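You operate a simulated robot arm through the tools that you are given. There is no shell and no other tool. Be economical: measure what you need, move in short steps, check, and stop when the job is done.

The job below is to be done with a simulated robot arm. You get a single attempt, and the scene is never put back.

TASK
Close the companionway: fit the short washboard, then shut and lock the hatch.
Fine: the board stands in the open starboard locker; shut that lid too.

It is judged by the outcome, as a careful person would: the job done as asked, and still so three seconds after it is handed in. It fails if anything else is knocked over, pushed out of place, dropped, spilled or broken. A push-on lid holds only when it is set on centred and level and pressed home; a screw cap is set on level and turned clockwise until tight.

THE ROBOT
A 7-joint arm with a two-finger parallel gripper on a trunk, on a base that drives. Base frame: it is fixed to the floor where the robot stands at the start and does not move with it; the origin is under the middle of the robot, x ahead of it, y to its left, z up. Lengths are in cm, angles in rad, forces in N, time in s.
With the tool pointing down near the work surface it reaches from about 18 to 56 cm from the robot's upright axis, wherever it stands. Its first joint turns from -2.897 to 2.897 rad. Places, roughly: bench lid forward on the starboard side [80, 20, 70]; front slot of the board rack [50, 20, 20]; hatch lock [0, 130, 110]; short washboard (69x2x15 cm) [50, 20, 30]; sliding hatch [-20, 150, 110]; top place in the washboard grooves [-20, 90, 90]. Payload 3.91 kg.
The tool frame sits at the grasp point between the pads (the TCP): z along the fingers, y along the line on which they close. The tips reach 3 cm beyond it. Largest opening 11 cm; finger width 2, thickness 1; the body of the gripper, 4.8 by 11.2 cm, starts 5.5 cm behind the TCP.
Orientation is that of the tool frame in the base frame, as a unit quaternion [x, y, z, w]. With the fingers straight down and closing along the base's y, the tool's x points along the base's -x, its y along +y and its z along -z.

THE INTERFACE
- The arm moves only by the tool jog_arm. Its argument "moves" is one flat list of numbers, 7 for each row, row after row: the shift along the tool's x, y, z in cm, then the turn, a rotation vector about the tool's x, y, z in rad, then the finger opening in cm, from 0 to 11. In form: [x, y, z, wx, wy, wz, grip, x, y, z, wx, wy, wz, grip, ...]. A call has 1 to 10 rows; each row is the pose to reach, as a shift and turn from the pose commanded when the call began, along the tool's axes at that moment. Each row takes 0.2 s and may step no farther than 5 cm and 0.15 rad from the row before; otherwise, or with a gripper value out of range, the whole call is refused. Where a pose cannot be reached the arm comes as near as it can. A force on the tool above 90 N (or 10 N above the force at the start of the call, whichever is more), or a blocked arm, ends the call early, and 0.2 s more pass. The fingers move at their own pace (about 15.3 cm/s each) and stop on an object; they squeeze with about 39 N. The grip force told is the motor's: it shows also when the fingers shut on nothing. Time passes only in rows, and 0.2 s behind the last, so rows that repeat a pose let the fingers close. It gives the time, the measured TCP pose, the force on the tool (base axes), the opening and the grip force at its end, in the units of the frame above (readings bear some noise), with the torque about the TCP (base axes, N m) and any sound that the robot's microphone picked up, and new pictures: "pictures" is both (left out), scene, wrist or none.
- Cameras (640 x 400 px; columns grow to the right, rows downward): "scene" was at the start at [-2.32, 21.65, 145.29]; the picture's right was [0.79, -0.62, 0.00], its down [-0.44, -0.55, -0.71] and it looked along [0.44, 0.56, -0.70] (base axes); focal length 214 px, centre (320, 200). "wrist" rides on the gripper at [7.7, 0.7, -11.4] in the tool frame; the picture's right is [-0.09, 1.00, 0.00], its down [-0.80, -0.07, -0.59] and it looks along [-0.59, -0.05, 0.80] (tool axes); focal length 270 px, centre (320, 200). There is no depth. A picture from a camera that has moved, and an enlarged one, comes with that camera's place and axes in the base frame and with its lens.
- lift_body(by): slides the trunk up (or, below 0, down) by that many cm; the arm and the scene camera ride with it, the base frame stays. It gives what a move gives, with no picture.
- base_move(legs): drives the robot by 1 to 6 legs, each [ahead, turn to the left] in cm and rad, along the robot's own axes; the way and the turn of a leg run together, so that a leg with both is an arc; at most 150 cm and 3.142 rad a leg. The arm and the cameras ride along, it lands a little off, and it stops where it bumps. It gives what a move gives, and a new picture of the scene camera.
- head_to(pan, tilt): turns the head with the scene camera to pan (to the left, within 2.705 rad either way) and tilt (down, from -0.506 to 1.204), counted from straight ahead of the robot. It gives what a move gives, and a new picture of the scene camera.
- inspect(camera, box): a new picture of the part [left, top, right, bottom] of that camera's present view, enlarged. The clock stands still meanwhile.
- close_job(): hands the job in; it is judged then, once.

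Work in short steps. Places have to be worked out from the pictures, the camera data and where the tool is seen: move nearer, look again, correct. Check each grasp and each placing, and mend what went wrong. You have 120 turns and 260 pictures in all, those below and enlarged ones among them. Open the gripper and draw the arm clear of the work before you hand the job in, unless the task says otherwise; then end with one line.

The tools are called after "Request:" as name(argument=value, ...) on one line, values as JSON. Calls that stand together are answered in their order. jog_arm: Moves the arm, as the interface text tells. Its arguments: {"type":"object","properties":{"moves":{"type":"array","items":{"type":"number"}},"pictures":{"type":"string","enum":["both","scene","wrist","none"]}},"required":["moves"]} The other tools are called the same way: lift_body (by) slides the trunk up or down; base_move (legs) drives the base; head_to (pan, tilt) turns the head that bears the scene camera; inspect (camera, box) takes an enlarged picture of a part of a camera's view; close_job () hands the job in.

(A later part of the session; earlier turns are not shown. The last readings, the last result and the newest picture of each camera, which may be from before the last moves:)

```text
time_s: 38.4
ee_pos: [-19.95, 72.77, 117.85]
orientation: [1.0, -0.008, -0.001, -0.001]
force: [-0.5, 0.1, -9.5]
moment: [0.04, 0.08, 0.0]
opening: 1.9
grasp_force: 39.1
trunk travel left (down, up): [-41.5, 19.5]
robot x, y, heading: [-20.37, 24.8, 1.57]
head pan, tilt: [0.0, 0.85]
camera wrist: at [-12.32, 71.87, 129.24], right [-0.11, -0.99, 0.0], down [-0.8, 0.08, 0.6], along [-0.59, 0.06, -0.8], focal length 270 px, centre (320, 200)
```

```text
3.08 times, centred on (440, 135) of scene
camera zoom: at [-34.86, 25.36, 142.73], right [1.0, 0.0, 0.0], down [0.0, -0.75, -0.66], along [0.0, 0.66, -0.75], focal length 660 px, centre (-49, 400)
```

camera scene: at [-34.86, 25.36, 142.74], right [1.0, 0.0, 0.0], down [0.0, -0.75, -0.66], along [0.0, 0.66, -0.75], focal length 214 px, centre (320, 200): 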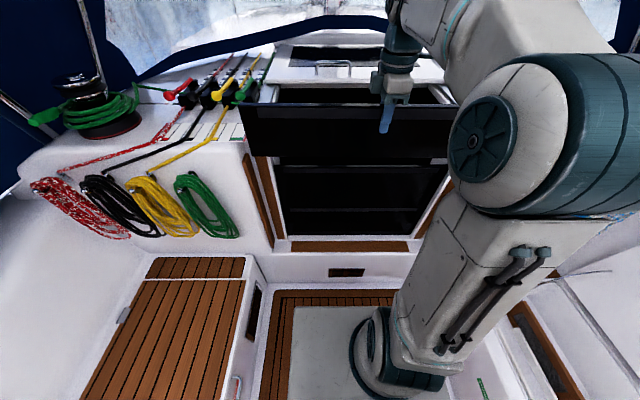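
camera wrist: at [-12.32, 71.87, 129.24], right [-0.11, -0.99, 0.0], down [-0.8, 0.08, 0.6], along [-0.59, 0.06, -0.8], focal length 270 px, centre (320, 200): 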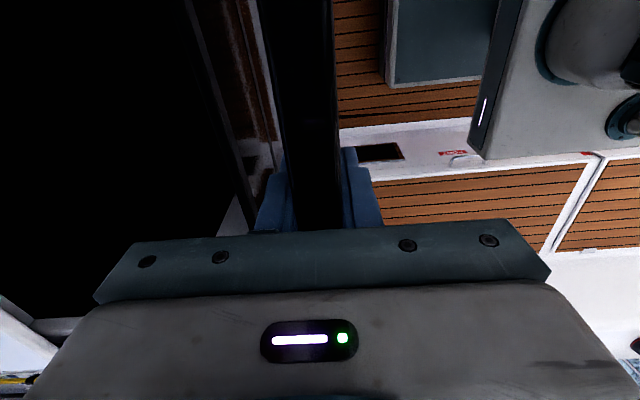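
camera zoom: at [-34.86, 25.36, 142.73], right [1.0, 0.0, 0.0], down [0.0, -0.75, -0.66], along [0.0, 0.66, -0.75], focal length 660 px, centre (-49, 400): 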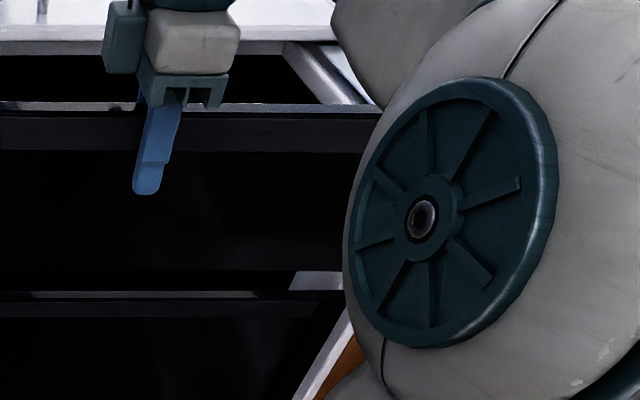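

Existing board top ≈ z 92, y ≈ 87; groove lips seem to reach z≈107. I raise the trunk 10 cm so the board clears them, straighten its yaw, and drive 10 cm closer.

Request:
lift_body(by=10)

Request:
base_move(legs=[[10, 0]])

Request:
jog_arm(moves=[0, 0, 0, 0, 0, -0.017, 1], pictures="both")

```text
time_s: 39.8
ee_pos: [-19.88, 72.81, 127.9]
orientation: [1.0, -0.009, -0.001, -0.001]
force: [-0.2, -0.3, -9.8]
moment: [-0.04, 0.09, -0.01]
opening: 1.9
grasp_force: 39.0
trunk travel left (down, up): [-51.5, 9.5]
robot x, y, heading: [-20.03, 24.67, 1.567]
head pan, tilt: [0.0, 0.85]
```

```text
time_s: 40.9
ee_pos: [-20.08, 82.93, 127.71]
orientation: [1.0, -0.008, -0.001, 0.0]
force: [0.0, 0.4, -10.1]
moment: [-0.01, 0.05, 0.0]
opening: 1.88
grasp_force: 40.0
trunk travel left (down, up): [-51.5, 9.5]
robot x, y, heading: [-20.16, 35.19, 1.565]
head pan, tilt: [0.0, 0.85]
camera scene: at [-34.84, 35.61, 152.73], right [1.0, 0.0, 0.0], down [0.0, -0.75, -0.66], along [0.0, 0.66, -0.75], focal length 214 px, centre (320, 200)
```

scene: 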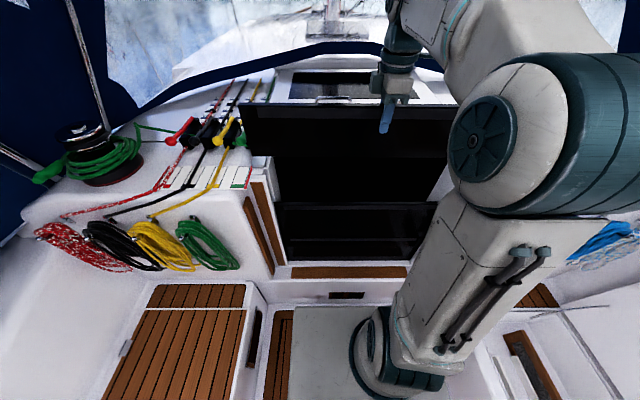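

```text
time_s: 41.3
ee_pos: [-19.95, 82.9, 127.71]
orientation: [1.0, 0.0, -0.001, -0.001]
force: [0.1, 0.0, -9.5]
moment: [0.02, 0.08, 0.01]
opening: 1.92
grasp_force: 38.8
trunk travel left (down, up): [-51.5, 9.5]
robot x, y, heading: [-19.86, 35.16, 1.571]
head pan, tilt: [0.0, 0.85]
camera scene: at [-34.83, 35.49, 152.73], right [1.0, 0.0, 0.0], down [0.0, -0.75, -0.66], along [0.0, 0.66, -0.75], focal length 214 px, centre (320, 200)
camera wrist: at [-12.31, 82.19, 139.17], right [-0.09, -1.0, 0.0], down [-0.8, 0.07, 0.6], along [-0.59, 0.05, -0.8], focal length 270 px, centre (320, 200)
```

scene: 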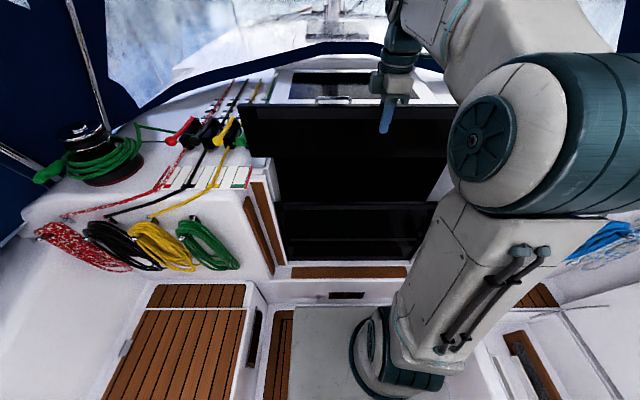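
wrist: 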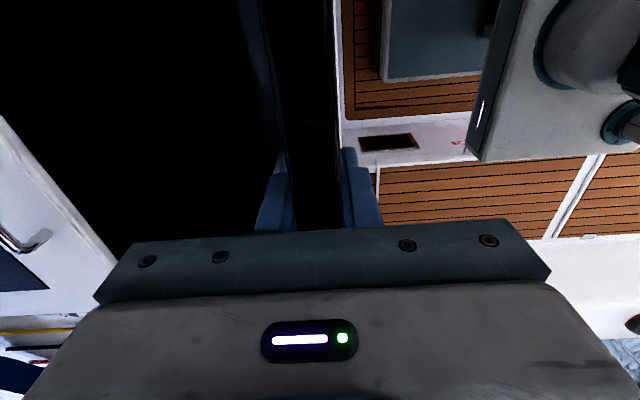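

Request:
inspect(camera="scene", box=[235, 140, 315, 220])

Request:
inspect(camera="scene", box=[395, 80, 475, 220])

Request:
inspect(camera="wrist", box=[220, 0, 380, 120])

```text
5.00 times, centred on (275, 180) of scene
camera zoom: at [-34.83, 35.49, 152.73], right [1.0, 0.0, 0.0], down [0.0, -0.75, -0.66], along [0.0, 0.66, -0.75], focal length 1072 px, centre (545, 300)
```

zoom: 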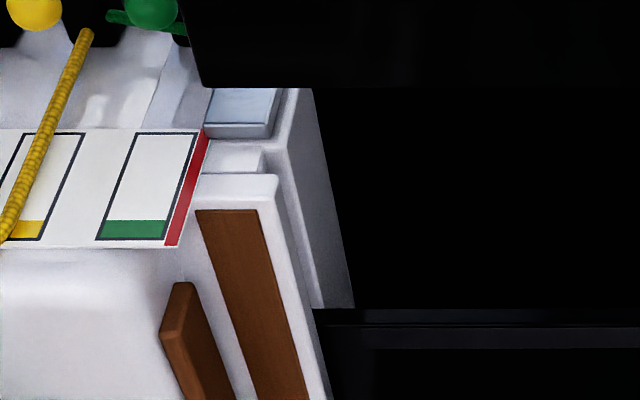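

```text
2.86 times, centred on (435, 150) of scene
camera zoom: at [-34.83, 35.49, 152.73], right [1.0, 0.0, 0.0], down [0.0, -0.75, -0.66], along [0.0, 0.66, -0.75], focal length 613 px, centre (-9, 343)
```

zoom: 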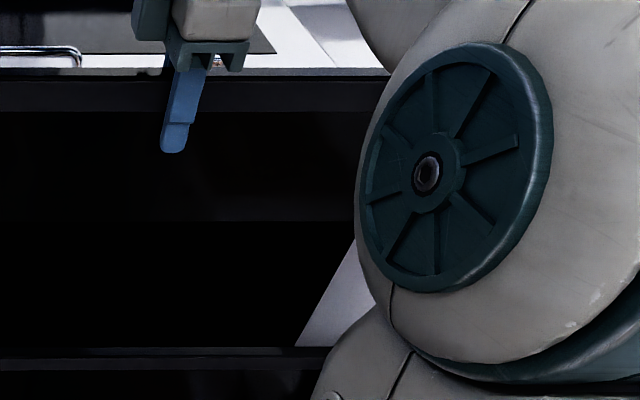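

```text
3.33 times, centred on (300, 60) of wrist
camera zoom: at [-12.31, 82.19, 139.17], right [-0.09, -1.0, 0.0], down [-0.8, 0.07, 0.6], along [-0.59, 0.05, -0.8], focal length 901 px, centre (387, 667)
```

zoom: 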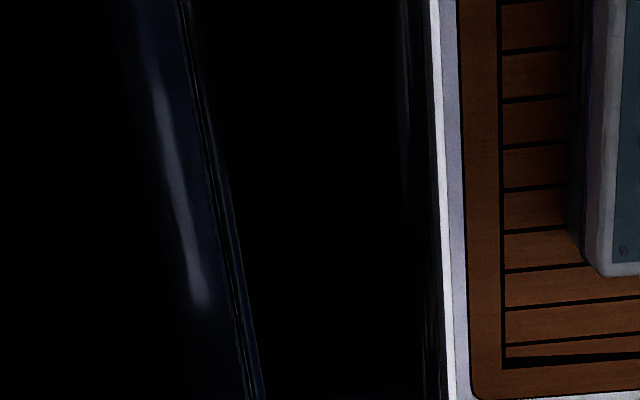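

I need precise groove and board-end positions; zooming further at the left post and the held board's left end.

Request:
inspect(camera="scene", box=[270, 155, 302, 175])

Request:
inspect(camera="scene", box=[232, 95, 296, 165])

```text
16.00 times, centred on (286, 165) of scene
camera zoom: at [-34.83, 35.49, 152.73], right [1.0, 0.0, 0.0], down [0.0, -0.75, -0.66], along [0.0, 0.66, -0.75], focal length 3432 px, centre (864, 760)
```

zoom: 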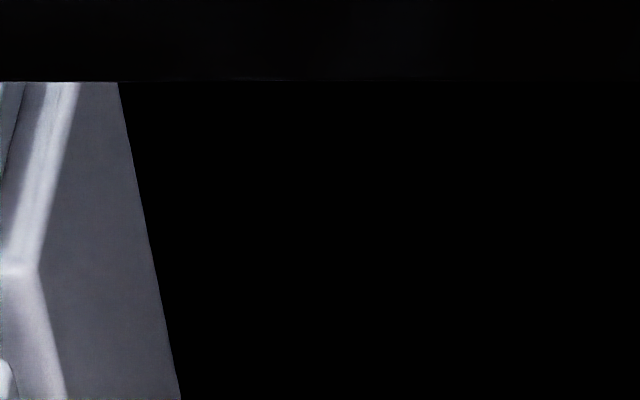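

```text
5.71 times, centred on (264, 130) of scene
camera zoom: at [-34.83, 35.49, 152.73], right [1.0, 0.0, 0.0], down [0.0, -0.75, -0.66], along [0.0, 0.66, -0.75], focal length 1226 px, centre (640, 600)
```

zoom: 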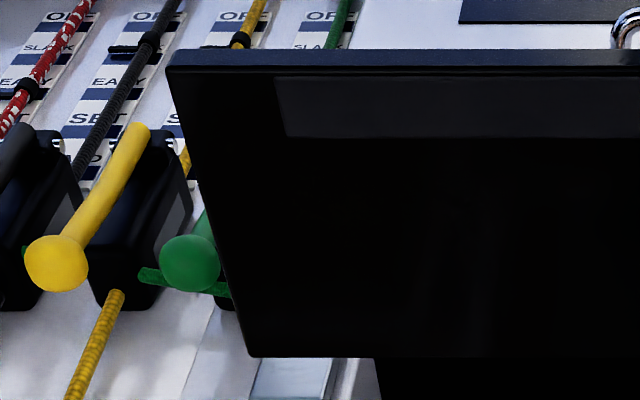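

Request:
inspect(camera="scene", box=[425, 90, 475, 130])

Request:
inspect(camera="scene", box=[265, 160, 305, 210])

```text
10.00 times, centred on (450, 110) of scene
camera zoom: at [-34.83, 35.49, 152.73], right [1.0, 0.0, 0.0], down [0.0, -0.75, -0.66], along [0.0, 0.66, -0.75], focal length 2145 px, centre (-980, 1100)
```

zoom: 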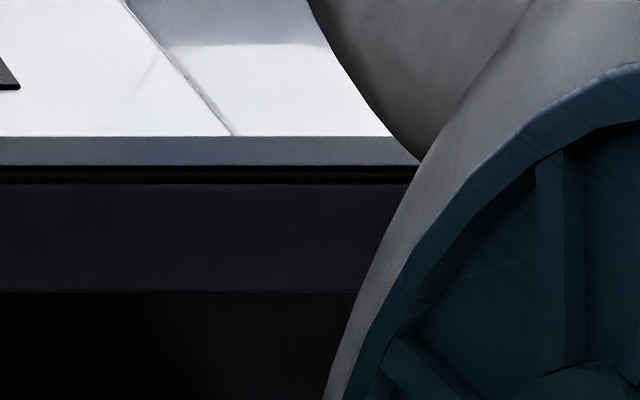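

```text
8.00 times, centred on (285, 185) of scene
camera zoom: at [-34.83, 35.49, 152.73], right [1.0, 0.0, 0.0], down [0.0, -0.75, -0.66], along [0.0, 0.66, -0.75], focal length 1716 px, centre (600, 320)
```

zoom: 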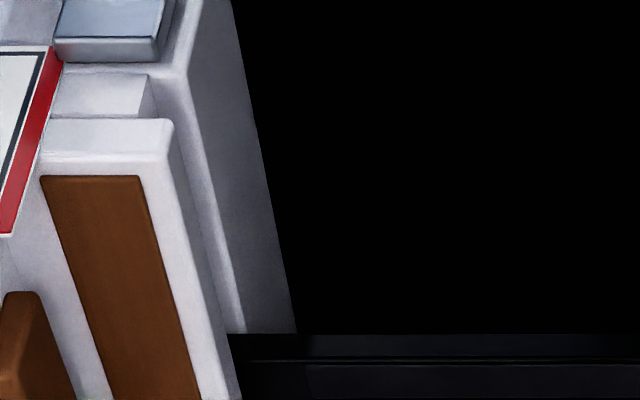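

Groove at y≈87.3–90 (centre ≈88.7), lip top z≈106; the held board's left end (x≈-53.1) lines up with the fitted board's. I drive 5 cm forward to bring the board over the groove, still well above it.

Request:
base_move(legs=[[5.5, 0]])

Request:
jog_arm(moves=[0, 0, 0, 0, 0, 0, 1], pictures="none")

```text
time_s: 42.3
ee_pos: [-19.97, 88.37, 127.76]
orientation: [1.0, 0.001, -0.001, -0.001]
force: [0.5, -0.2, -10.0]
moment: [-0.02, 0.05, -0.04]
opening: 1.87
grasp_force: 38.7
trunk travel left (down, up): [-51.5, 9.5]
robot x, y, heading: [-20.24, 40.4, 1.57]
head pan, tilt: [0.0, 0.85]
camera scene: at [-34.82, 41.07, 152.73], right [1.0, 0.0, 0.0], down [0.0, -0.75, -0.66], along [0.0, 0.66, -0.75], focal length 214 px, centre (320, 200)
```

scene: 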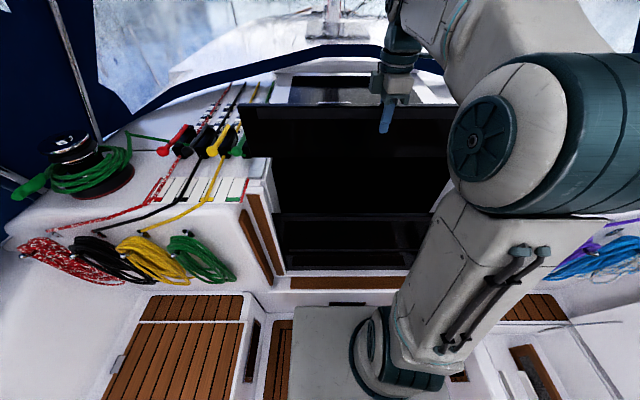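

```text
time_s: 42.7
ee_pos: [-19.87, 88.47, 127.8]
orientation: [1.0, 0.0, -0.001, -0.001]
force: [-0.1, 0.5, -8.5]
moment: [0.02, 0.01, 0.0]
opening: 1.88
grasp_force: 38.8
trunk travel left (down, up): [-51.5, 9.5]
robot x, y, heading: [-20.12, 40.41, 1.572]
head pan, tilt: [0.0, 0.85]
```

Now lower 8 cm (bottom ≈ 108–109, just above the lips) and look at alignment.

Request:
jog_arm(moves=[0, -0.1, 4, 0, 0, 0, 1, 0, -0.1, 8, 0, 0, 0, 1], pictures="scene")

Request:
inspect(camera="scene", box=[235, 110, 299, 190])

Request:
inspect(camera="wrist", box=[220, 0, 380, 120])

```text
time_s: 43.3
ee_pos: [-20.14, 88.59, 119.78]
orientation: [1.0, 0.0, -0.001, 0.001]
force: [-0.6, 0.2, -10.4]
moment: [-0.05, 0.06, 0.03]
opening: 1.87
grasp_force: 39.6
trunk travel left (down, up): [-51.5, 9.5]
robot x, y, heading: [-19.77, 40.52, 1.569]
head pan, tilt: [0.0, 0.85]
camera scene: at [-34.83, 40.98, 152.73], right [1.0, 0.0, 0.0], down [0.0, -0.75, -0.66], along [0.0, 0.66, -0.75], focal length 214 px, centre (320, 200)
```

scene: 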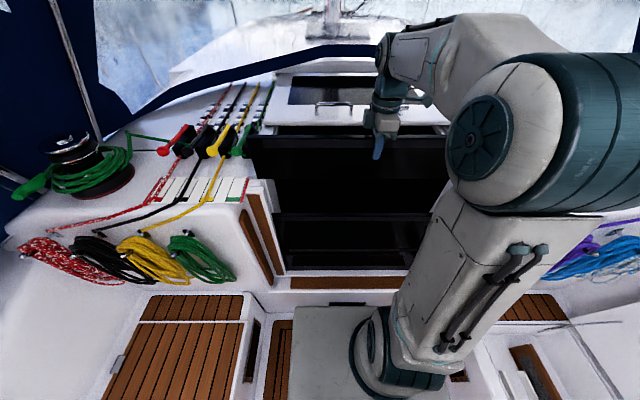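

```text
5.00 times, centred on (267, 150) of scene
camera zoom: at [-34.83, 40.98, 152.73], right [1.0, 0.0, 0.0], down [0.0, -0.75, -0.66], along [0.0, 0.66, -0.75], focal length 1072 px, centre (585, 450)
```

zoom: 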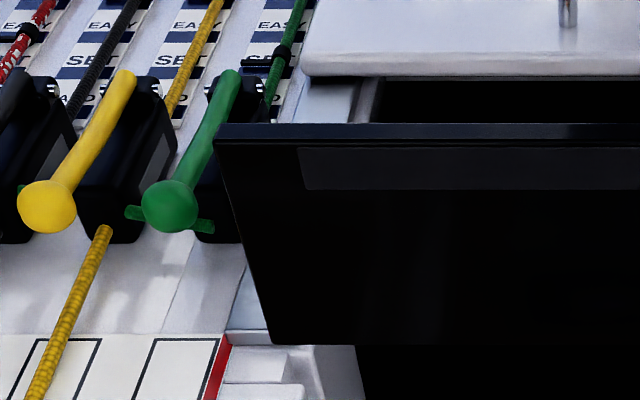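

```text
3.33 times, centred on (300, 60) of wrist
camera zoom: at [-12.53, 87.82, 131.2], right [-0.09, -1.0, 0.0], down [-0.8, 0.07, 0.6], along [-0.59, 0.05, -0.8], focal length 901 px, centre (387, 667)
```

zoom: 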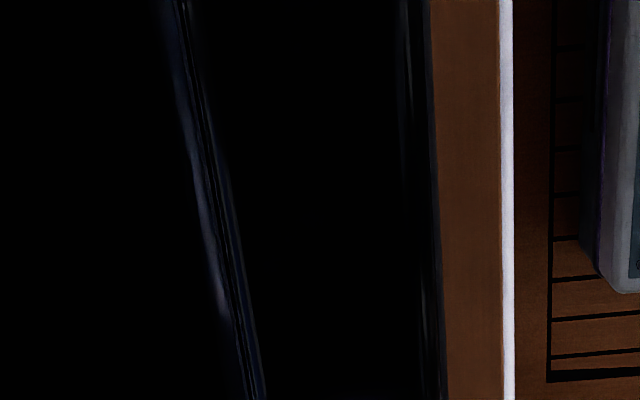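

Request:
inspect(camera="scene", box=[272, 168, 312, 198])

Request:
inspect(camera="scene", box=[405, 120, 455, 220])

```text
13.33 times, centred on (292, 183) of scene
camera zoom: at [-34.83, 40.98, 152.73], right [1.0, 0.0, 0.0], down [0.0, -0.75, -0.66], along [0.0, 0.66, -0.75], focal length 2860 px, centre (693, 427)
```

zoom: 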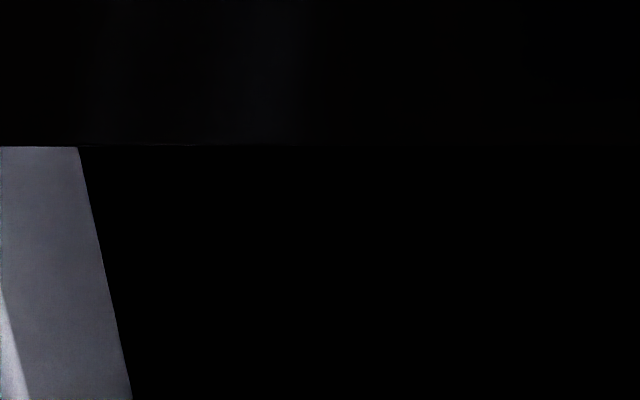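

```text
4.00 times, centred on (430, 170) of scene
camera zoom: at [-34.83, 40.98, 152.73], right [1.0, 0.0, 0.0], down [0.0, -0.75, -0.66], along [0.0, 0.66, -0.75], focal length 858 px, centre (-120, 320)
```

zoom: 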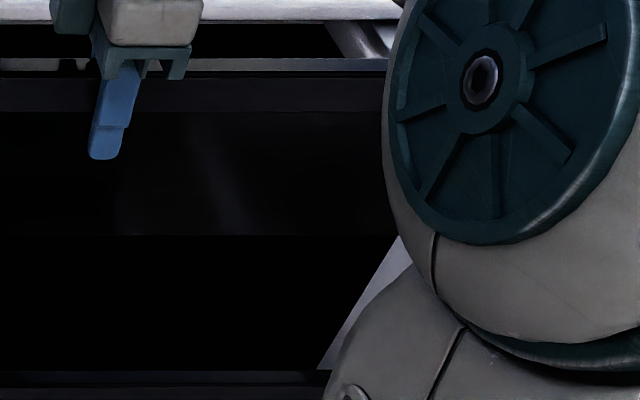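

Request:
inspect(camera="scene", box=[243, 165, 283, 195])

```text
13.33 times, centred on (263, 180) of scene
camera zoom: at [-34.83, 40.98, 152.73], right [1.0, 0.0, 0.0], down [0.0, -0.75, -0.66], along [0.0, 0.66, -0.75], focal length 2860 px, centre (1080, 467)
```

zoom: 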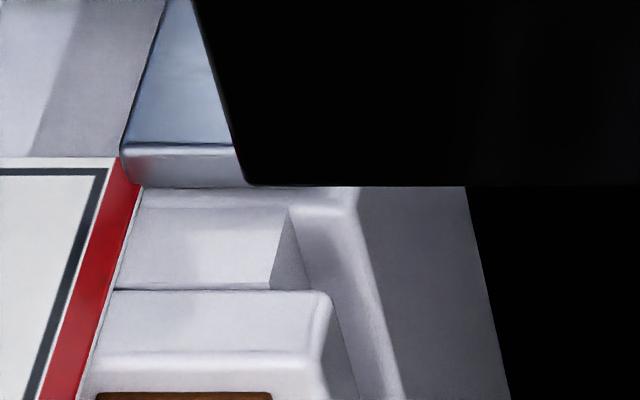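

Now very clear: groove y 87.6–89.9 at z≈106, its end x≈-53.6, board end x≈-53.35, TCP y≈88.6. I nudge 0.1 forward and lower 4.5 cm into the groove mouths in small steps.

Request:
jog_arm(moves=[0, -0.1, 1.5, 0, 0, 0, 1, 0, -0.1, 3, 0, 0, 0, 1, 0, -0.1, 4.5, 0, 0, 0, 1], pictures="none")

Request:
inspect(camera="scene", box=[235, 150, 299, 210])

```text
time_s: 44.1
ee_pos: [-20.18, 88.82, 115.21]
orientation: [1.0, 0.001, -0.001, 0.0]
force: [0.2, 0.9, -9.9]
moment: [-0.02, 0.02, -0.02]
opening: 1.89
grasp_force: 38.7
trunk travel left (down, up): [-51.5, 9.5]
robot x, y, heading: [-20.06, 40.84, 1.572]
head pan, tilt: [0.0, 0.85]
```

```text
6.67 times, centred on (267, 180) of scene
camera zoom: at [-34.82, 40.96, 152.73], right [1.0, 0.0, 0.0], down [0.0, -0.75, -0.66], along [0.0, 0.66, -0.75], focal length 1430 px, centre (673, 333)
```

zoom: 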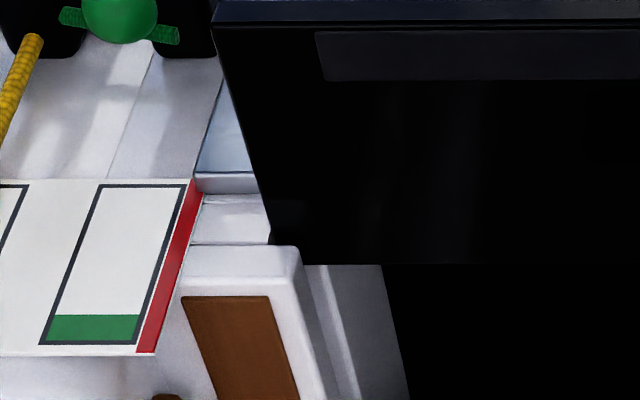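

The left end has entered the groove without any force. Lowering further in steps.

Request:
jog_arm(moves=[0, 0, 2, 0, 0, 0, 1, 0, 0, 4, 0, 0, 0, 1, 0, 0, 6, 0, 0, 0, 1], pictures="none")

Request:
inspect(camera="scene", box=[235, 140, 475, 290])

```text
time_s: 44.9
ee_pos: [-20.18, 88.62, 109.15]
orientation: [1.0, 0.0, -0.001, 0.0]
force: [0.7, 5.5, -12.6]
moment: [0.24, 0.13, 0.32]
opening: 1.91
grasp_force: 38.9
trunk travel left (down, up): [-51.5, 9.5]
robot x, y, heading: [-20.28, 40.33, 1.576]
head pan, tilt: [0.0, 0.85]
```

```text
2.67 times, centred on (355, 215) of scene
camera zoom: at [-34.82, 41.01, 152.73], right [1.0, 0.0, 0.0], down [0.0, -0.75, -0.66], along [0.0, 0.66, -0.75], focal length 572 px, centre (227, 160)
```

zoom: 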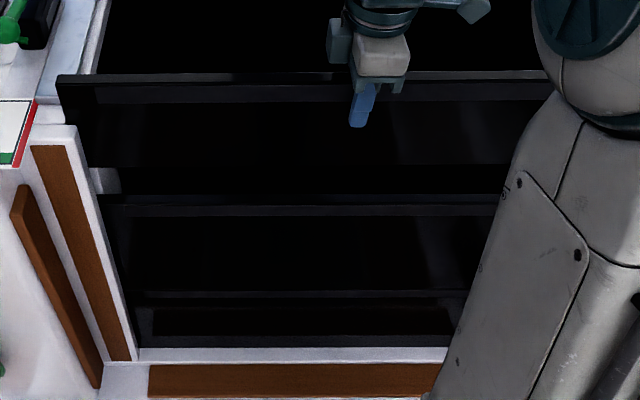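

Slight contact (+5.5 N along y): the lip nudges the board forward. I yield 0.15 cm forward and continue down.

Request:
jog_arm(moves=[0, -0.15, 1, 0, 0, 0, 1, 0, -0.2, 2.5, 0, 0, 0, 1, 0, -0.2, 4, 0, 0, 0, 1], pictures="none")

```text
time_s: 45.7
ee_pos: [-19.97, 88.76, 105.25]
orientation: [1.0, 0.0, 0.0, 0.0]
force: [0.2, 0.3, -9.5]
moment: [0.01, 0.07, -0.05]
opening: 1.89
grasp_force: 38.6
trunk travel left (down, up): [-51.5, 9.5]
robot x, y, heading: [-20.15, 40.5, 1.568]
head pan, tilt: [0.0, 0.85]
```

Free sliding again. Continuing in 1 cm steps until it seats.

Request:
jog_arm(moves=[0, 0, 1, 0, 0, 0, 1, 0, 0, 2, 0, 0, 0, 1, 0, 0, 3, 0, 0, 0, 1, 0, 0, 3.7, 0, 0, 0, 1], pictures="none")

Request:
inspect(camera="scene", box=[235, 140, 475, 290])

```text
time_s: 46.7
ee_pos: [-19.97, 88.84, 101.51]
orientation: [1.0, 0.0, -0.001, -0.001]
force: [-0.2, 0.8, -9.9]
moment: [0.0, 0.07, 0.02]
opening: 1.92
grasp_force: 38.9
trunk travel left (down, up): [-51.5, 9.5]
robot x, y, heading: [-19.88, 40.64, 1.568]
head pan, tilt: [0.0, 0.85]
```

```text
2.67 times, centred on (355, 215) of scene
camera zoom: at [-34.82, 40.96, 152.73], right [1.0, 0.0, 0.0], down [0.0, -0.75, -0.66], along [0.0, 0.66, -0.75], focal length 572 px, centre (227, 160)
```

zoom: 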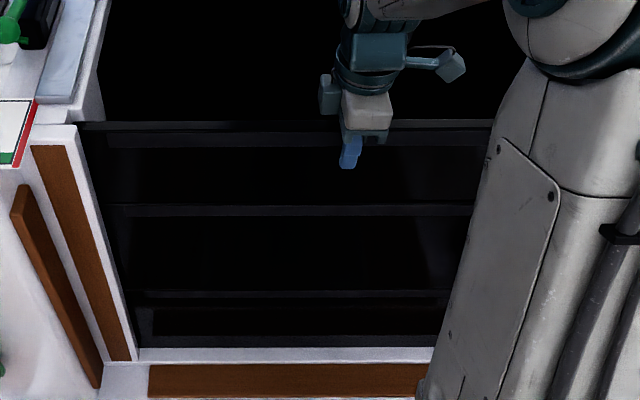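

Request:
jog_arm(moves=[0, 0, 0.5, 0, 0, 0, 1, 0, 0, 1, 0, 0, 0, 1, 0, 0, 1.5, 0, 0, 0, 1, 0, 0, 2, 0, 0, 0, 1], pictures="none")

```text
time_s: 47.7
ee_pos: [-19.98, 88.65, 99.79]
orientation: [1.0, 0.001, -0.001, -0.004]
force: [-0.4, -0.3, 33.8]
moment: [-0.37, 0.01, 0.42]
opening: 1.9
grasp_force: 38.9
trunk travel left (down, up): [-51.5, 9.5]
robot x, y, heading: [-20.06, 40.39, 1.569]
head pan, tilt: [0.0, 0.85]
```

Seated (upward reaction 34 N at z≈99.8). I check the seam before letting go.

Request:
inspect(camera="scene", box=[250, 160, 440, 280])

Request:
jog_arm(moves=[0, 0, -0.2, 0, 0, 0, 1, 0, 0, -0.2, 0, 0, 0, 4, 0, 0, -0.2, 0, 0, 0, 4], pictures="both")

```text
3.33 times, centred on (345, 220) of scene
camera zoom: at [-34.81, 40.62, 152.77], right [1.0, 0.0, 0.0], down [0.0, -0.75, -0.66], along [0.0, 0.66, -0.75], focal length 715 px, centre (237, 133)
```

zoom: 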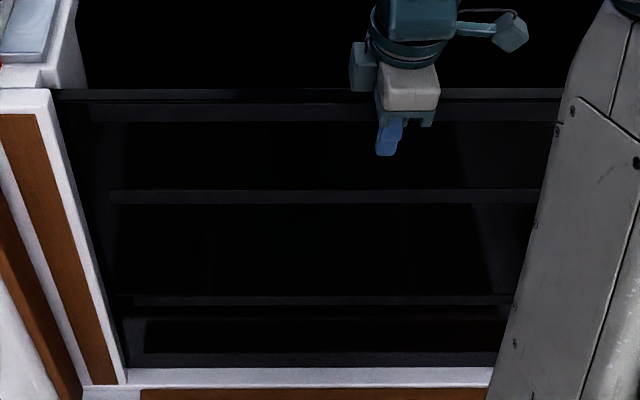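

```text
time_s: 48.5
ee_pos: [-19.98, 88.75, 99.71]
orientation: [1.0, 0.0, -0.002, -0.001]
force: [0.4, 0.8, -0.9]
moment: [0.0, 0.02, 0.0]
opening: 4.02
grasp_force: 0.0
trunk travel left (down, up): [-51.5, 9.5]
robot x, y, heading: [-19.62, 40.57, 1.568]
head pan, tilt: [0.0, 0.85]
camera scene: at [-34.82, 40.87, 152.72], right [1.0, 0.0, 0.0], down [0.0, -0.75, -0.66], along [0.0, 0.66, -0.75], focal length 214 px, centre (320, 200)
camera wrist: at [-12.35, 87.95, 111.15], right [-0.09, -1.0, 0.0], down [-0.8, 0.07, 0.6], along [-0.59, 0.05, -0.8], focal length 270 px, centre (320, 200)
```

scene: 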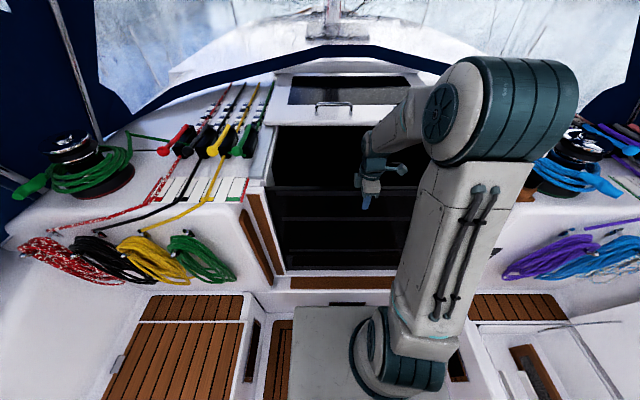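
wrist: 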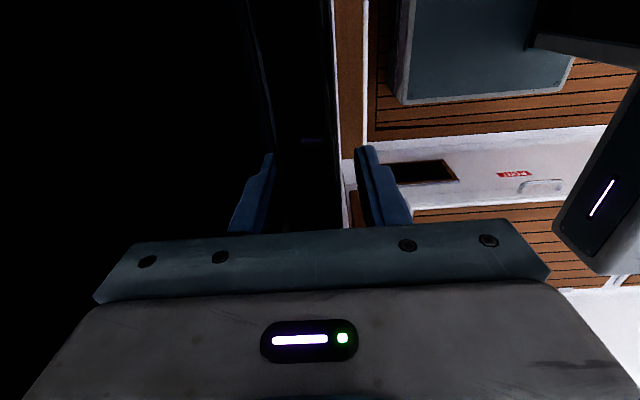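

The board is released and standing in its grooves. I raise the gripper clear and look at the seated board and the hatch handle.

Request:
jog_arm(moves=[0, 0, -4, 0, 0, 0, 4, 0, 0, -8, 0, 0, 0, 4, 0, 0, -12, 0, 0, 0, 4, 0, 0, -16, 0, 0, 0, 4, 0, 0, -20, 0, 0, 0, 4], pictures="none")

Request:
head_to(pan=-0.05, tilt=0.5)

Request:
inspect(camera="scene", box=[240, 100, 480, 300])

```text
time_s: 49.7
ee_pos: [-19.99, 88.66, 119.93]
orientation: [1.0, 0.0, -0.001, -0.002]
force: [1.0, 0.3, 0.3]
moment: [0.0, -0.05, 0.0]
opening: 3.98
grasp_force: 0.0
trunk travel left (down, up): [-51.5, 9.5]
robot x, y, heading: [-19.91, 40.55, 1.568]
head pan, tilt: [0.0, 0.85]
```

```text
time_s: 50.5
ee_pos: [-19.96, 88.63, 119.72]
orientation: [1.0, 0.0, -0.002, -0.001]
force: [0.2, -0.1, 0.0]
moment: [-0.01, -0.01, -0.01]
opening: 3.99
grasp_force: 0.1
trunk travel left (down, up): [-51.5, 9.5]
robot x, y, heading: [-20.04, 40.71, 1.57]
head pan, tilt: [-0.051, 0.499]
camera scene: at [-34.36, 42.14, 155.72], right [1.0, -0.05, 0.0], down [-0.02, -0.48, -0.88], along [0.05, 0.88, -0.48], focal length 214 px, centre (320, 200)
```

scene: 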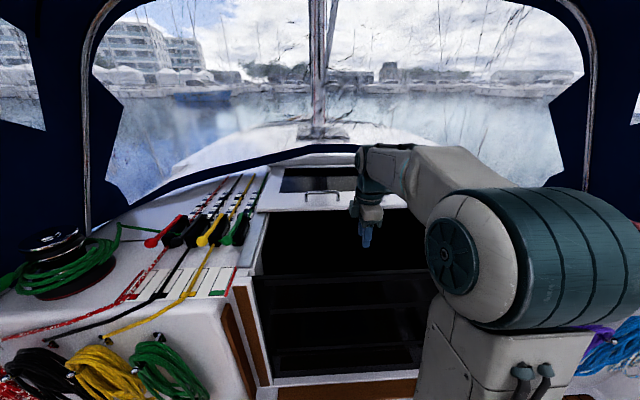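

```text
2.00 times, centred on (360, 200) of scene
camera zoom: at [-34.36, 42.14, 155.72], right [1.0, -0.05, 0.0], down [-0.02, -0.48, -0.88], along [0.05, 0.88, -0.48], focal length 429 px, centre (240, 200)
```

zoom: 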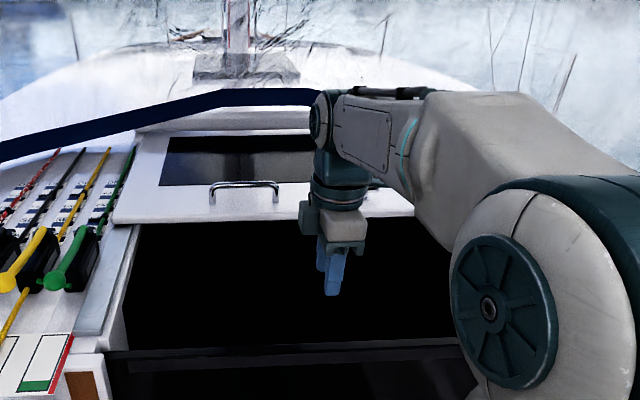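

Request:
inspect(camera="scene", box=[285, 165, 375, 225])

Request:
jog_arm(moves=[0, 0, 0, 0, 0, 0, 8], pictures="wrist")

```text
6.67 times, centred on (330, 195) of scene
camera zoom: at [-34.36, 42.14, 155.72], right [1.0, -0.05, 0.0], down [-0.02, -0.48, -0.88], along [0.05, 0.88, -0.48], focal length 1430 px, centre (253, 233)
```

zoom: 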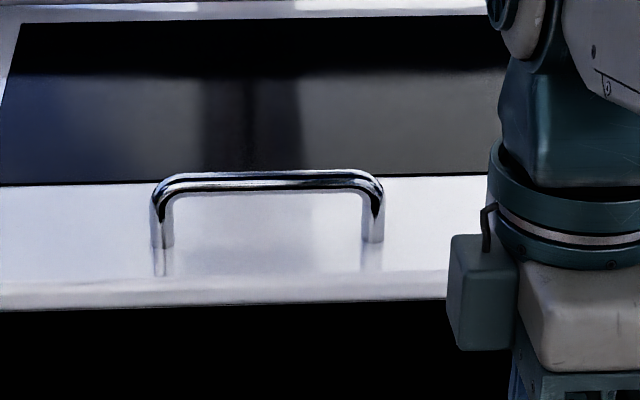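

```text
time_s: 50.9
ee_pos: [-19.95, 88.63, 119.7]
orientation: [1.0, 0.0, -0.001, -0.001]
force: [0.2, 0.4, -0.7]
moment: [-0.02, -0.01, -0.01]
opening: 8.0
grasp_force: 0.0
trunk travel left (down, up): [-51.5, 9.5]
robot x, y, heading: [-20.15, 40.15, 1.571]
head pan, tilt: [-0.051, 0.499]
camera wrist: at [-12.32, 87.94, 131.21], right [-0.09, -1.0, 0.0], down [-0.8, 0.07, 0.6], along [-0.59, 0.05, -0.8], focal length 270 px, centre (320, 200)
```

wrist: 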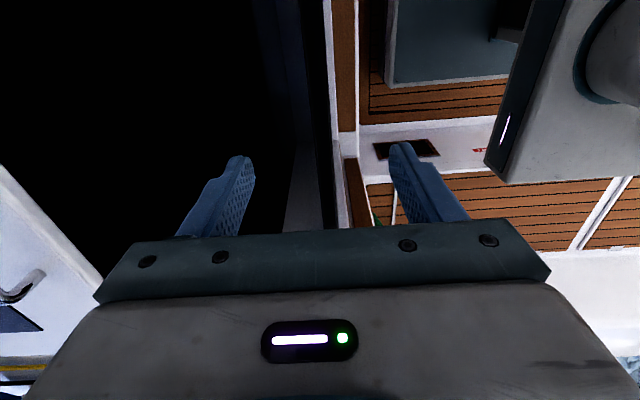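

Triangulated: hatch top z≈110.8, handle bar along x from -36 to -22.5 at y≈123, z≈115. It is far, so I raise the trunk fully, creep forward 4 cm, and reach out with the tool pitched forward.

Request:
lift_body(by=9.5)

Request:
base_move(legs=[[4, 0]])

Request:
jog_arm(moves=[-0.92, -2.3, 0.3, 0.055, 0, 0, 4, -1.84, -4.6, 0.6, 0.11, 0, 0, 4, -2.76, -6.9, 0.9, 0.165, 0, 0, 4, -3.68, -9.2, 1.2, 0.22, 0, 0, 4, -4.6, -11.5, 1.5, 0.275, 0, 0, 4, -5.52, -13.8, 1.8, 0.33, 0, 0, 4, -6.44, -16.1, 2.1, 0.385, 0, 0, 4, -7.36, -18.4, 2.4, 0.44, 0, 0, 4, -8.28, -20.7, 2.7, 0.495, 0, 0, 4, -9.2, -23, 3, 0.55, 0, 0, 4], pictures="both")

```text
time_s: 52.2
ee_pos: [-19.98, 88.65, 129.31]
orientation: [1.0, 0.0, -0.001, -0.001]
force: [-0.1, -0.4, -0.4]
moment: [0.0, 0.04, 0.01]
opening: 7.99
grasp_force: 0.1
trunk travel left (down, up): [-61.0, 0.0]
robot x, y, heading: [-20.08, 40.43, 1.571]
head pan, tilt: [-0.051, 0.499]
```

```text
time_s: 53.1
ee_pos: [-20.0, 92.8, 129.21]
orientation: [1.0, 0.0, -0.001, 0.0]
force: [0.7, -0.2, 0.6]
moment: [-0.02, 0.02, 0.01]
opening: 8.01
grasp_force: 0.1
trunk travel left (down, up): [-61.0, 0.0]
robot x, y, heading: [-20.02, 44.53, 1.568]
head pan, tilt: [-0.051, 0.499]
camera scene: at [-34.36, 46.28, 165.23], right [1.0, -0.05, 0.0], down [-0.02, -0.48, -0.88], along [0.05, 0.88, -0.48], focal length 214 px, centre (320, 200)
```

scene: 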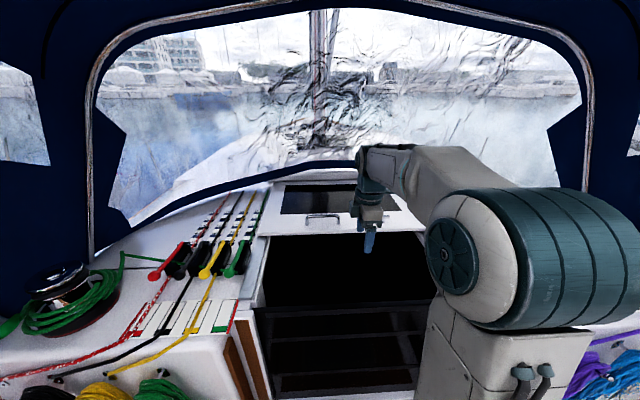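

```text
time_s: 55.3
ee_pos: [-29.23, 115.75, 126.25]
orientation: [0.962, -0.001, 0.0, -0.273]
force: [-0.5, 0.2, -0.3]
moment: [0.0, 0.06, -0.01]
opening: 3.99
grasp_force: 0.0
trunk travel left (down, up): [-61.0, 0.0]
robot x, y, heading: [-19.67, 44.24, 1.57]
head pan, tilt: [-0.051, 0.499]
camera scene: at [-34.39, 46.16, 165.23], right [1.0, -0.05, 0.0], down [-0.02, -0.48, -0.88], along [0.05, 0.88, -0.48], focal length 214 px, centre (320, 200)
camera wrist: at [-21.61, 109.13, 135.62], right [-0.09, -0.85, -0.52], down [-0.8, -0.25, 0.55], along [-0.59, 0.47, -0.66], focal length 270 px, centre (320, 200)
```

scene: 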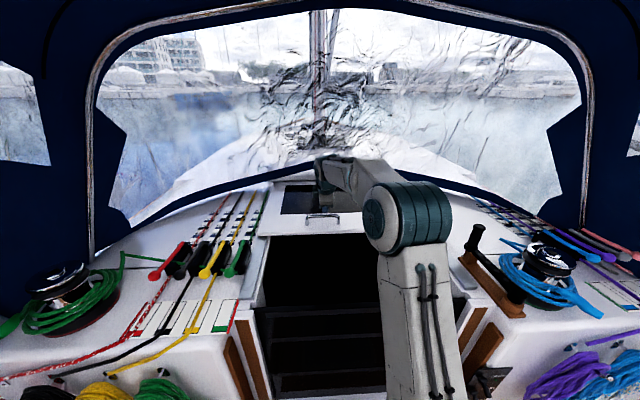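
wrist: 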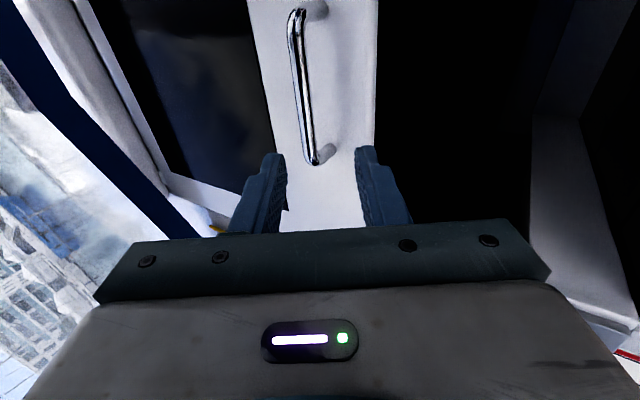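

Handle seen well: bar at y≈123.7, z≈115. I approach along the tool axis by 8 cm and check.

Request:
jog_arm(moves=[0.2, -0.5, 4, 0, 0, 0, 4, 0.4, -1, 8, 0, 0, 0, 4], pictures="both")

Request:
inspect(camera="scene", box=[280, 170, 370, 240])

```text
time_s: 55.9
ee_pos: [-28.89, 120.8, 120.03]
orientation: [0.962, 0.0, -0.001, -0.272]
force: [0.4, -0.3, -0.1]
moment: [-0.02, -0.02, 0.02]
opening: 4.01
grasp_force: 0.1
trunk travel left (down, up): [-61.0, 0.0]
robot x, y, heading: [-20.11, 44.47, 1.568]
head pan, tilt: [-0.051, 0.499]
camera scene: at [-34.35, 46.21, 165.23], right [1.0, -0.05, 0.0], down [-0.02, -0.48, -0.88], along [0.05, 0.88, -0.48], focal length 214 px, centre (320, 200)
camera wrist: at [-21.15, 114.12, 129.33], right [-0.09, -0.85, -0.52], down [-0.8, -0.25, 0.54], along [-0.59, 0.47, -0.66], focal length 270 px, centre (320, 200)
```

scene: 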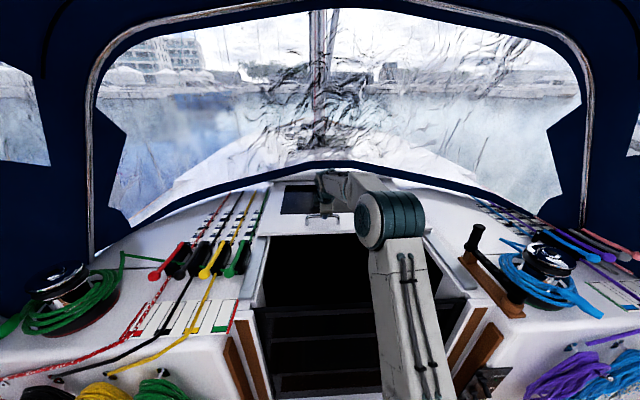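
wrist: 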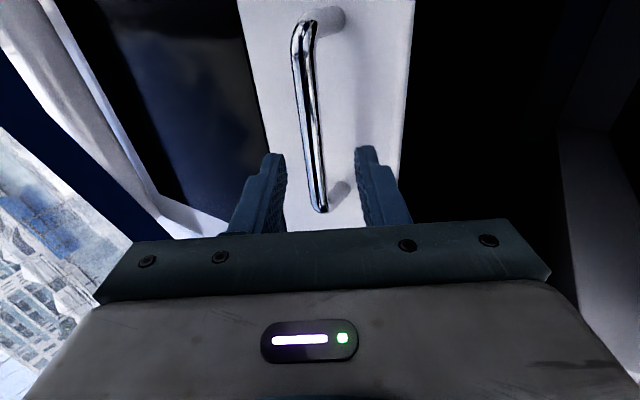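

```text
5.71 times, centred on (325, 205) of scene
camera zoom: at [-34.35, 46.21, 165.23], right [1.0, -0.05, 0.0], down [-0.02, -0.48, -0.88], along [0.05, 0.88, -0.48], focal length 1226 px, centre (291, 171)
```

zoom: 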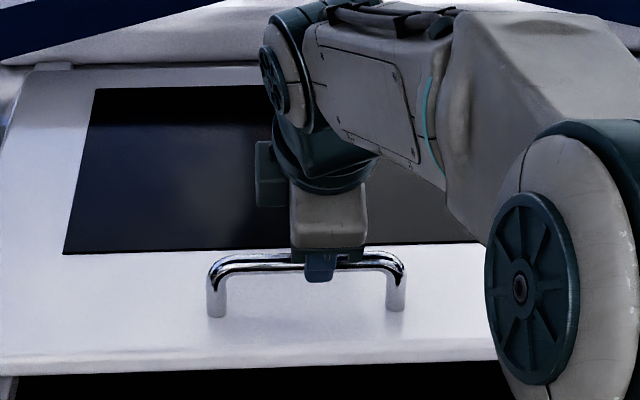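

The bar lies between the fingers. I go 4 cm further along the tool axis and close on it.

Request:
jog_arm(moves=[0, -0.1, 2, 0, 0, 0, 4, 0, -0.1, 4, 0, 0, 0, 4, 0, -0.1, 4, 0, 0, 0, 0, 0, -0.1, 4, 0, 0, 0, 0], pictures="both")

```text
time_s: 56.9
ee_pos: [-28.77, 122.76, 117.04]
orientation: [0.961, 0.0, -0.001, -0.276]
force: [0.5, 3.6, 18.0]
moment: [0.25, 0.0, 0.21]
opening: 1.37
grasp_force: 45.0
trunk travel left (down, up): [-61.0, 0.0]
robot x, y, heading: [-20.26, 44.4, 1.569]
head pan, tilt: [-0.051, 0.499]
camera scene: at [-34.33, 45.92, 165.26], right [1.0, -0.05, 0.0], down [-0.02, -0.48, -0.88], along [0.05, 0.88, -0.48], focal length 214 px, centre (320, 200)
camera wrist: at [-21.18, 116.08, 126.25], right [-0.09, -0.85, -0.53], down [-0.8, -0.25, 0.54], along [-0.59, 0.47, -0.65], focal length 270 px, centre (320, 200)
```

scene: 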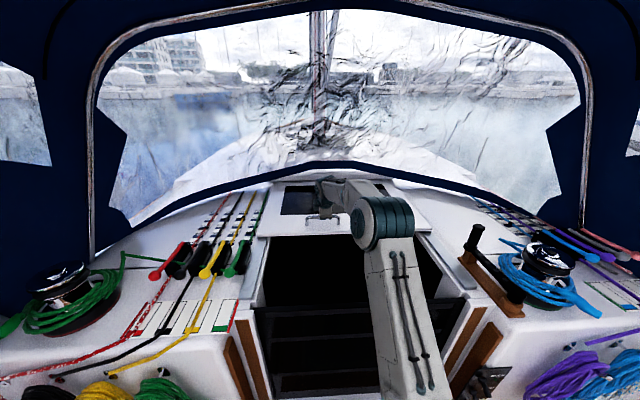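
wrist: 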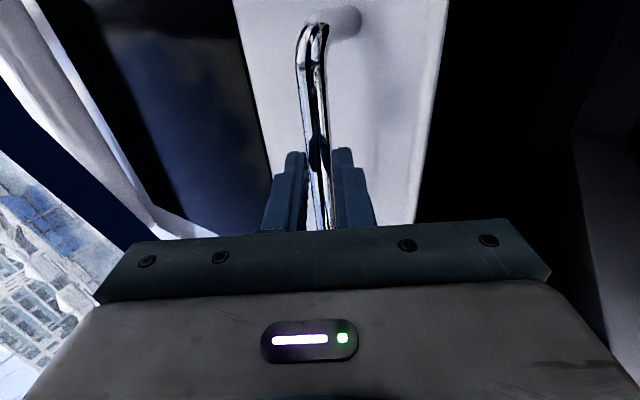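

Gripped (1.4 cm bar). I relieve the upward force a little and pull aft 3 cm with the arm to see whether the hatch slides.

Request:
jog_arm(moves=[0, -0.2, -0.34, 0, 0, 0, 0, 0, 0.65, -0.86, 0, 0, 0, 0, 0, 1.5, -1.4, 0, 0, 0, 0, 0, 2.35, -1.9, 0, 0, 0, 0], pictures="scene")

```text
time_s: 57.9
ee_pos: [-28.86, 119.74, 116.94]
orientation: [0.963, 0.0, -0.001, -0.27]
force: [-0.9, -0.8, 0.9]
moment: [0.0, -0.02, 0.03]
opening: 0.02
grasp_force: 37.7
trunk travel left (down, up): [-61.0, 0.0]
robot x, y, heading: [-20.16, 44.7, 1.569]
head pan, tilt: [-0.051, 0.499]
camera scene: at [-34.35, 46.0, 165.22], right [1.0, -0.05, 0.0], down [-0.02, -0.48, -0.88], along [0.05, 0.88, -0.48], focal length 214 px, centre (320, 200)
```

scene: 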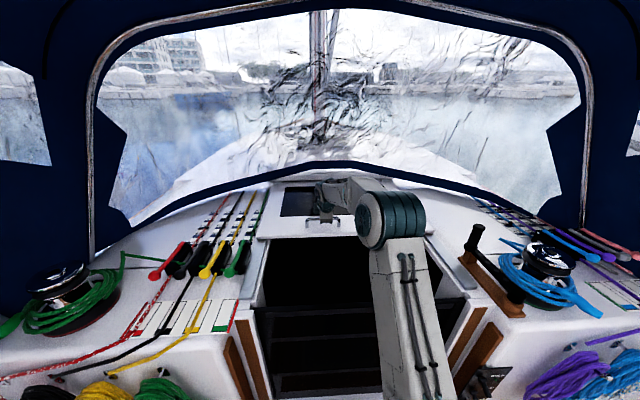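

The fingertips were only just on the bar and slipped off. I reopen, step back a bit, and check where the bar is now.

Request:
jog_arm(moves=[0, 0, -2, 0, 0, 0, 4, 0, -1, -4, 0, 0, 0, 4], pictures="wrist")

Request:
inspect(camera="scene", box=[280, 170, 370, 240])

```text
time_s: 58.5
ee_pos: [-28.93, 118.61, 121.13]
orientation: [0.962, -0.001, -0.001, -0.273]
force: [0.0, 0.6, 0.3]
moment: [-0.02, -0.04, -0.04]
opening: 4.01
grasp_force: 0.0
trunk travel left (down, up): [-61.0, 0.0]
robot x, y, heading: [-20.01, 44.25, 1.573]
head pan, tilt: [-0.051, 0.499]
camera wrist: at [-21.25, 112.0, 130.49], right [-0.09, -0.85, -0.52], down [-0.8, -0.25, 0.55], along [-0.59, 0.47, -0.66], focal length 270 px, centre (320, 200)
```

wrist: 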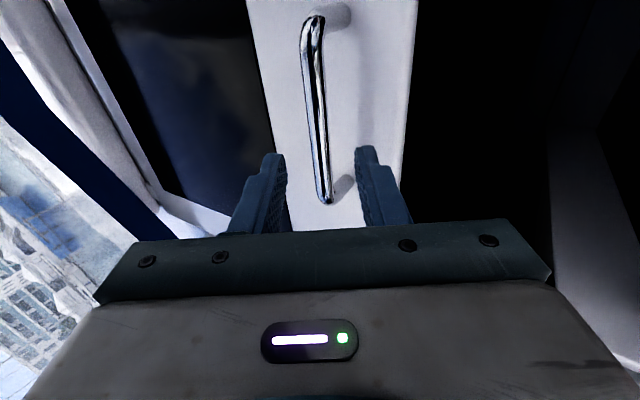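

```text
5.71 times, centred on (325, 205) of scene
camera zoom: at [-34.37, 46.09, 165.23], right [1.0, -0.05, 0.0], down [-0.02, -0.48, -0.88], along [0.05, 0.88, -0.48], focal length 1226 px, centre (291, 171)
```

zoom: 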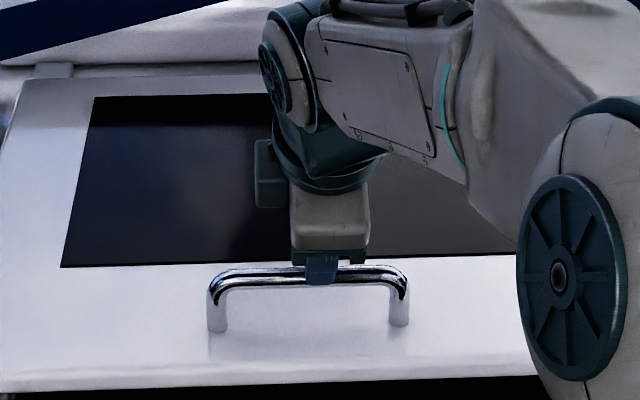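

The hatch did move ~2 cm aft. I go deeper this time (6 cm along the tool axis, narrower opening) before closing.

Request:
jog_arm(moves=[0, 0.1, 2.5, 0, 0, 0, 3.2, 0, 0.1, 5, 0, 0, 0, 3.2, 0, 0.1, 6.2, 0, 0, 0, 3.2, 0, 0.1, 6.2, 0, 0, 0, 0, 0, 0.1, 6.2, 0, 0, 0, 0], pictures="wrist")

```text
time_s: 59.7
ee_pos: [-28.79, 121.78, 115.82]
orientation: [0.962, -0.001, -0.001, -0.273]
force: [0.4, 3.0, 7.7]
moment: [0.25, -0.2, 0.13]
opening: 1.56
grasp_force: 44.8
trunk travel left (down, up): [-61.0, 0.0]
robot x, y, heading: [-20.2, 44.45, 1.569]
head pan, tilt: [-0.051, 0.499]
camera wrist: at [-21.16, 115.17, 125.09], right [-0.09, -0.85, -0.52], down [-0.8, -0.25, 0.54], along [-0.59, 0.47, -0.66], focal length 270 px, centre (320, 200)
```

wrist: 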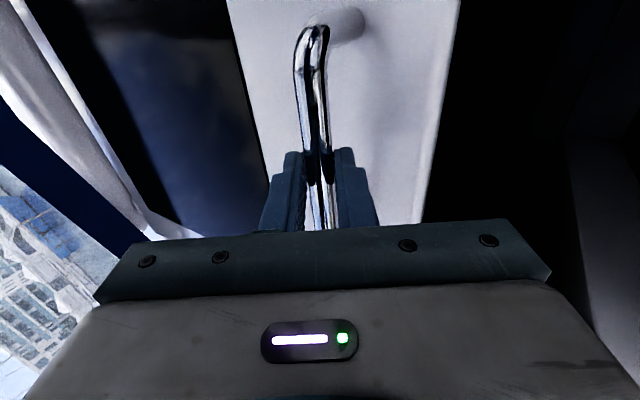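

Solid grip (1.56 cm). Pull aft slowly, 9 cm.

Request:
jog_arm(moves=[0, 0.85, -0.52, 0, 0, 0, 0, 0, 1.7, -1.05, 0, 0, 0, 0, 0, 2.55, -1.57, 0, 0, 0, 0, 0, 3.4, -2.1, 0, 0, 0, 0, 0, 4.25, -2.62, 0, 0, 0, 0, 0, 5.1, -3.15, 0, 0, 0, 0, 0, 6.4, -3.94, 0, 0, 0, 0, 0, 7.66, -4.73, 0, 0, 0, 0], pictures="scene")

```text
time_s: 61.5
ee_pos: [-28.88, 112.53, 115.82]
orientation: [0.962, 0.001, -0.001, -0.273]
force: [-1.4, -2.1, 7.0]
moment: [0.14, -0.31, -0.13]
opening: 1.58
grasp_force: 45.2
trunk travel left (down, up): [-61.0, 0.0]
robot x, y, heading: [-20.39, 44.76, 1.57]
head pan, tilt: [-0.051, 0.499]
camera scene: at [-34.39, 45.95, 165.23], right [1.0, -0.05, 0.0], down [-0.02, -0.48, -0.88], along [0.04, 0.88, -0.48], focal length 214 px, centre (320, 200)
```

scene: 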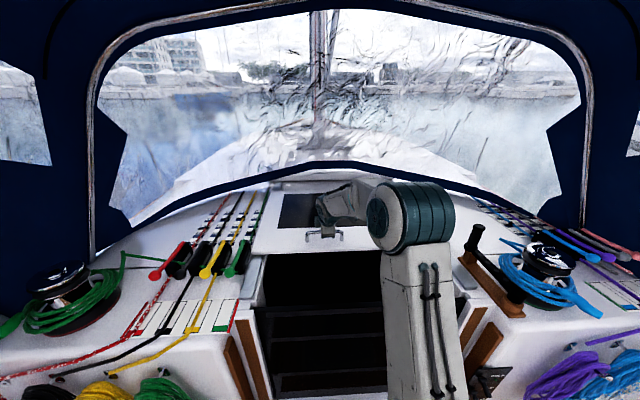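

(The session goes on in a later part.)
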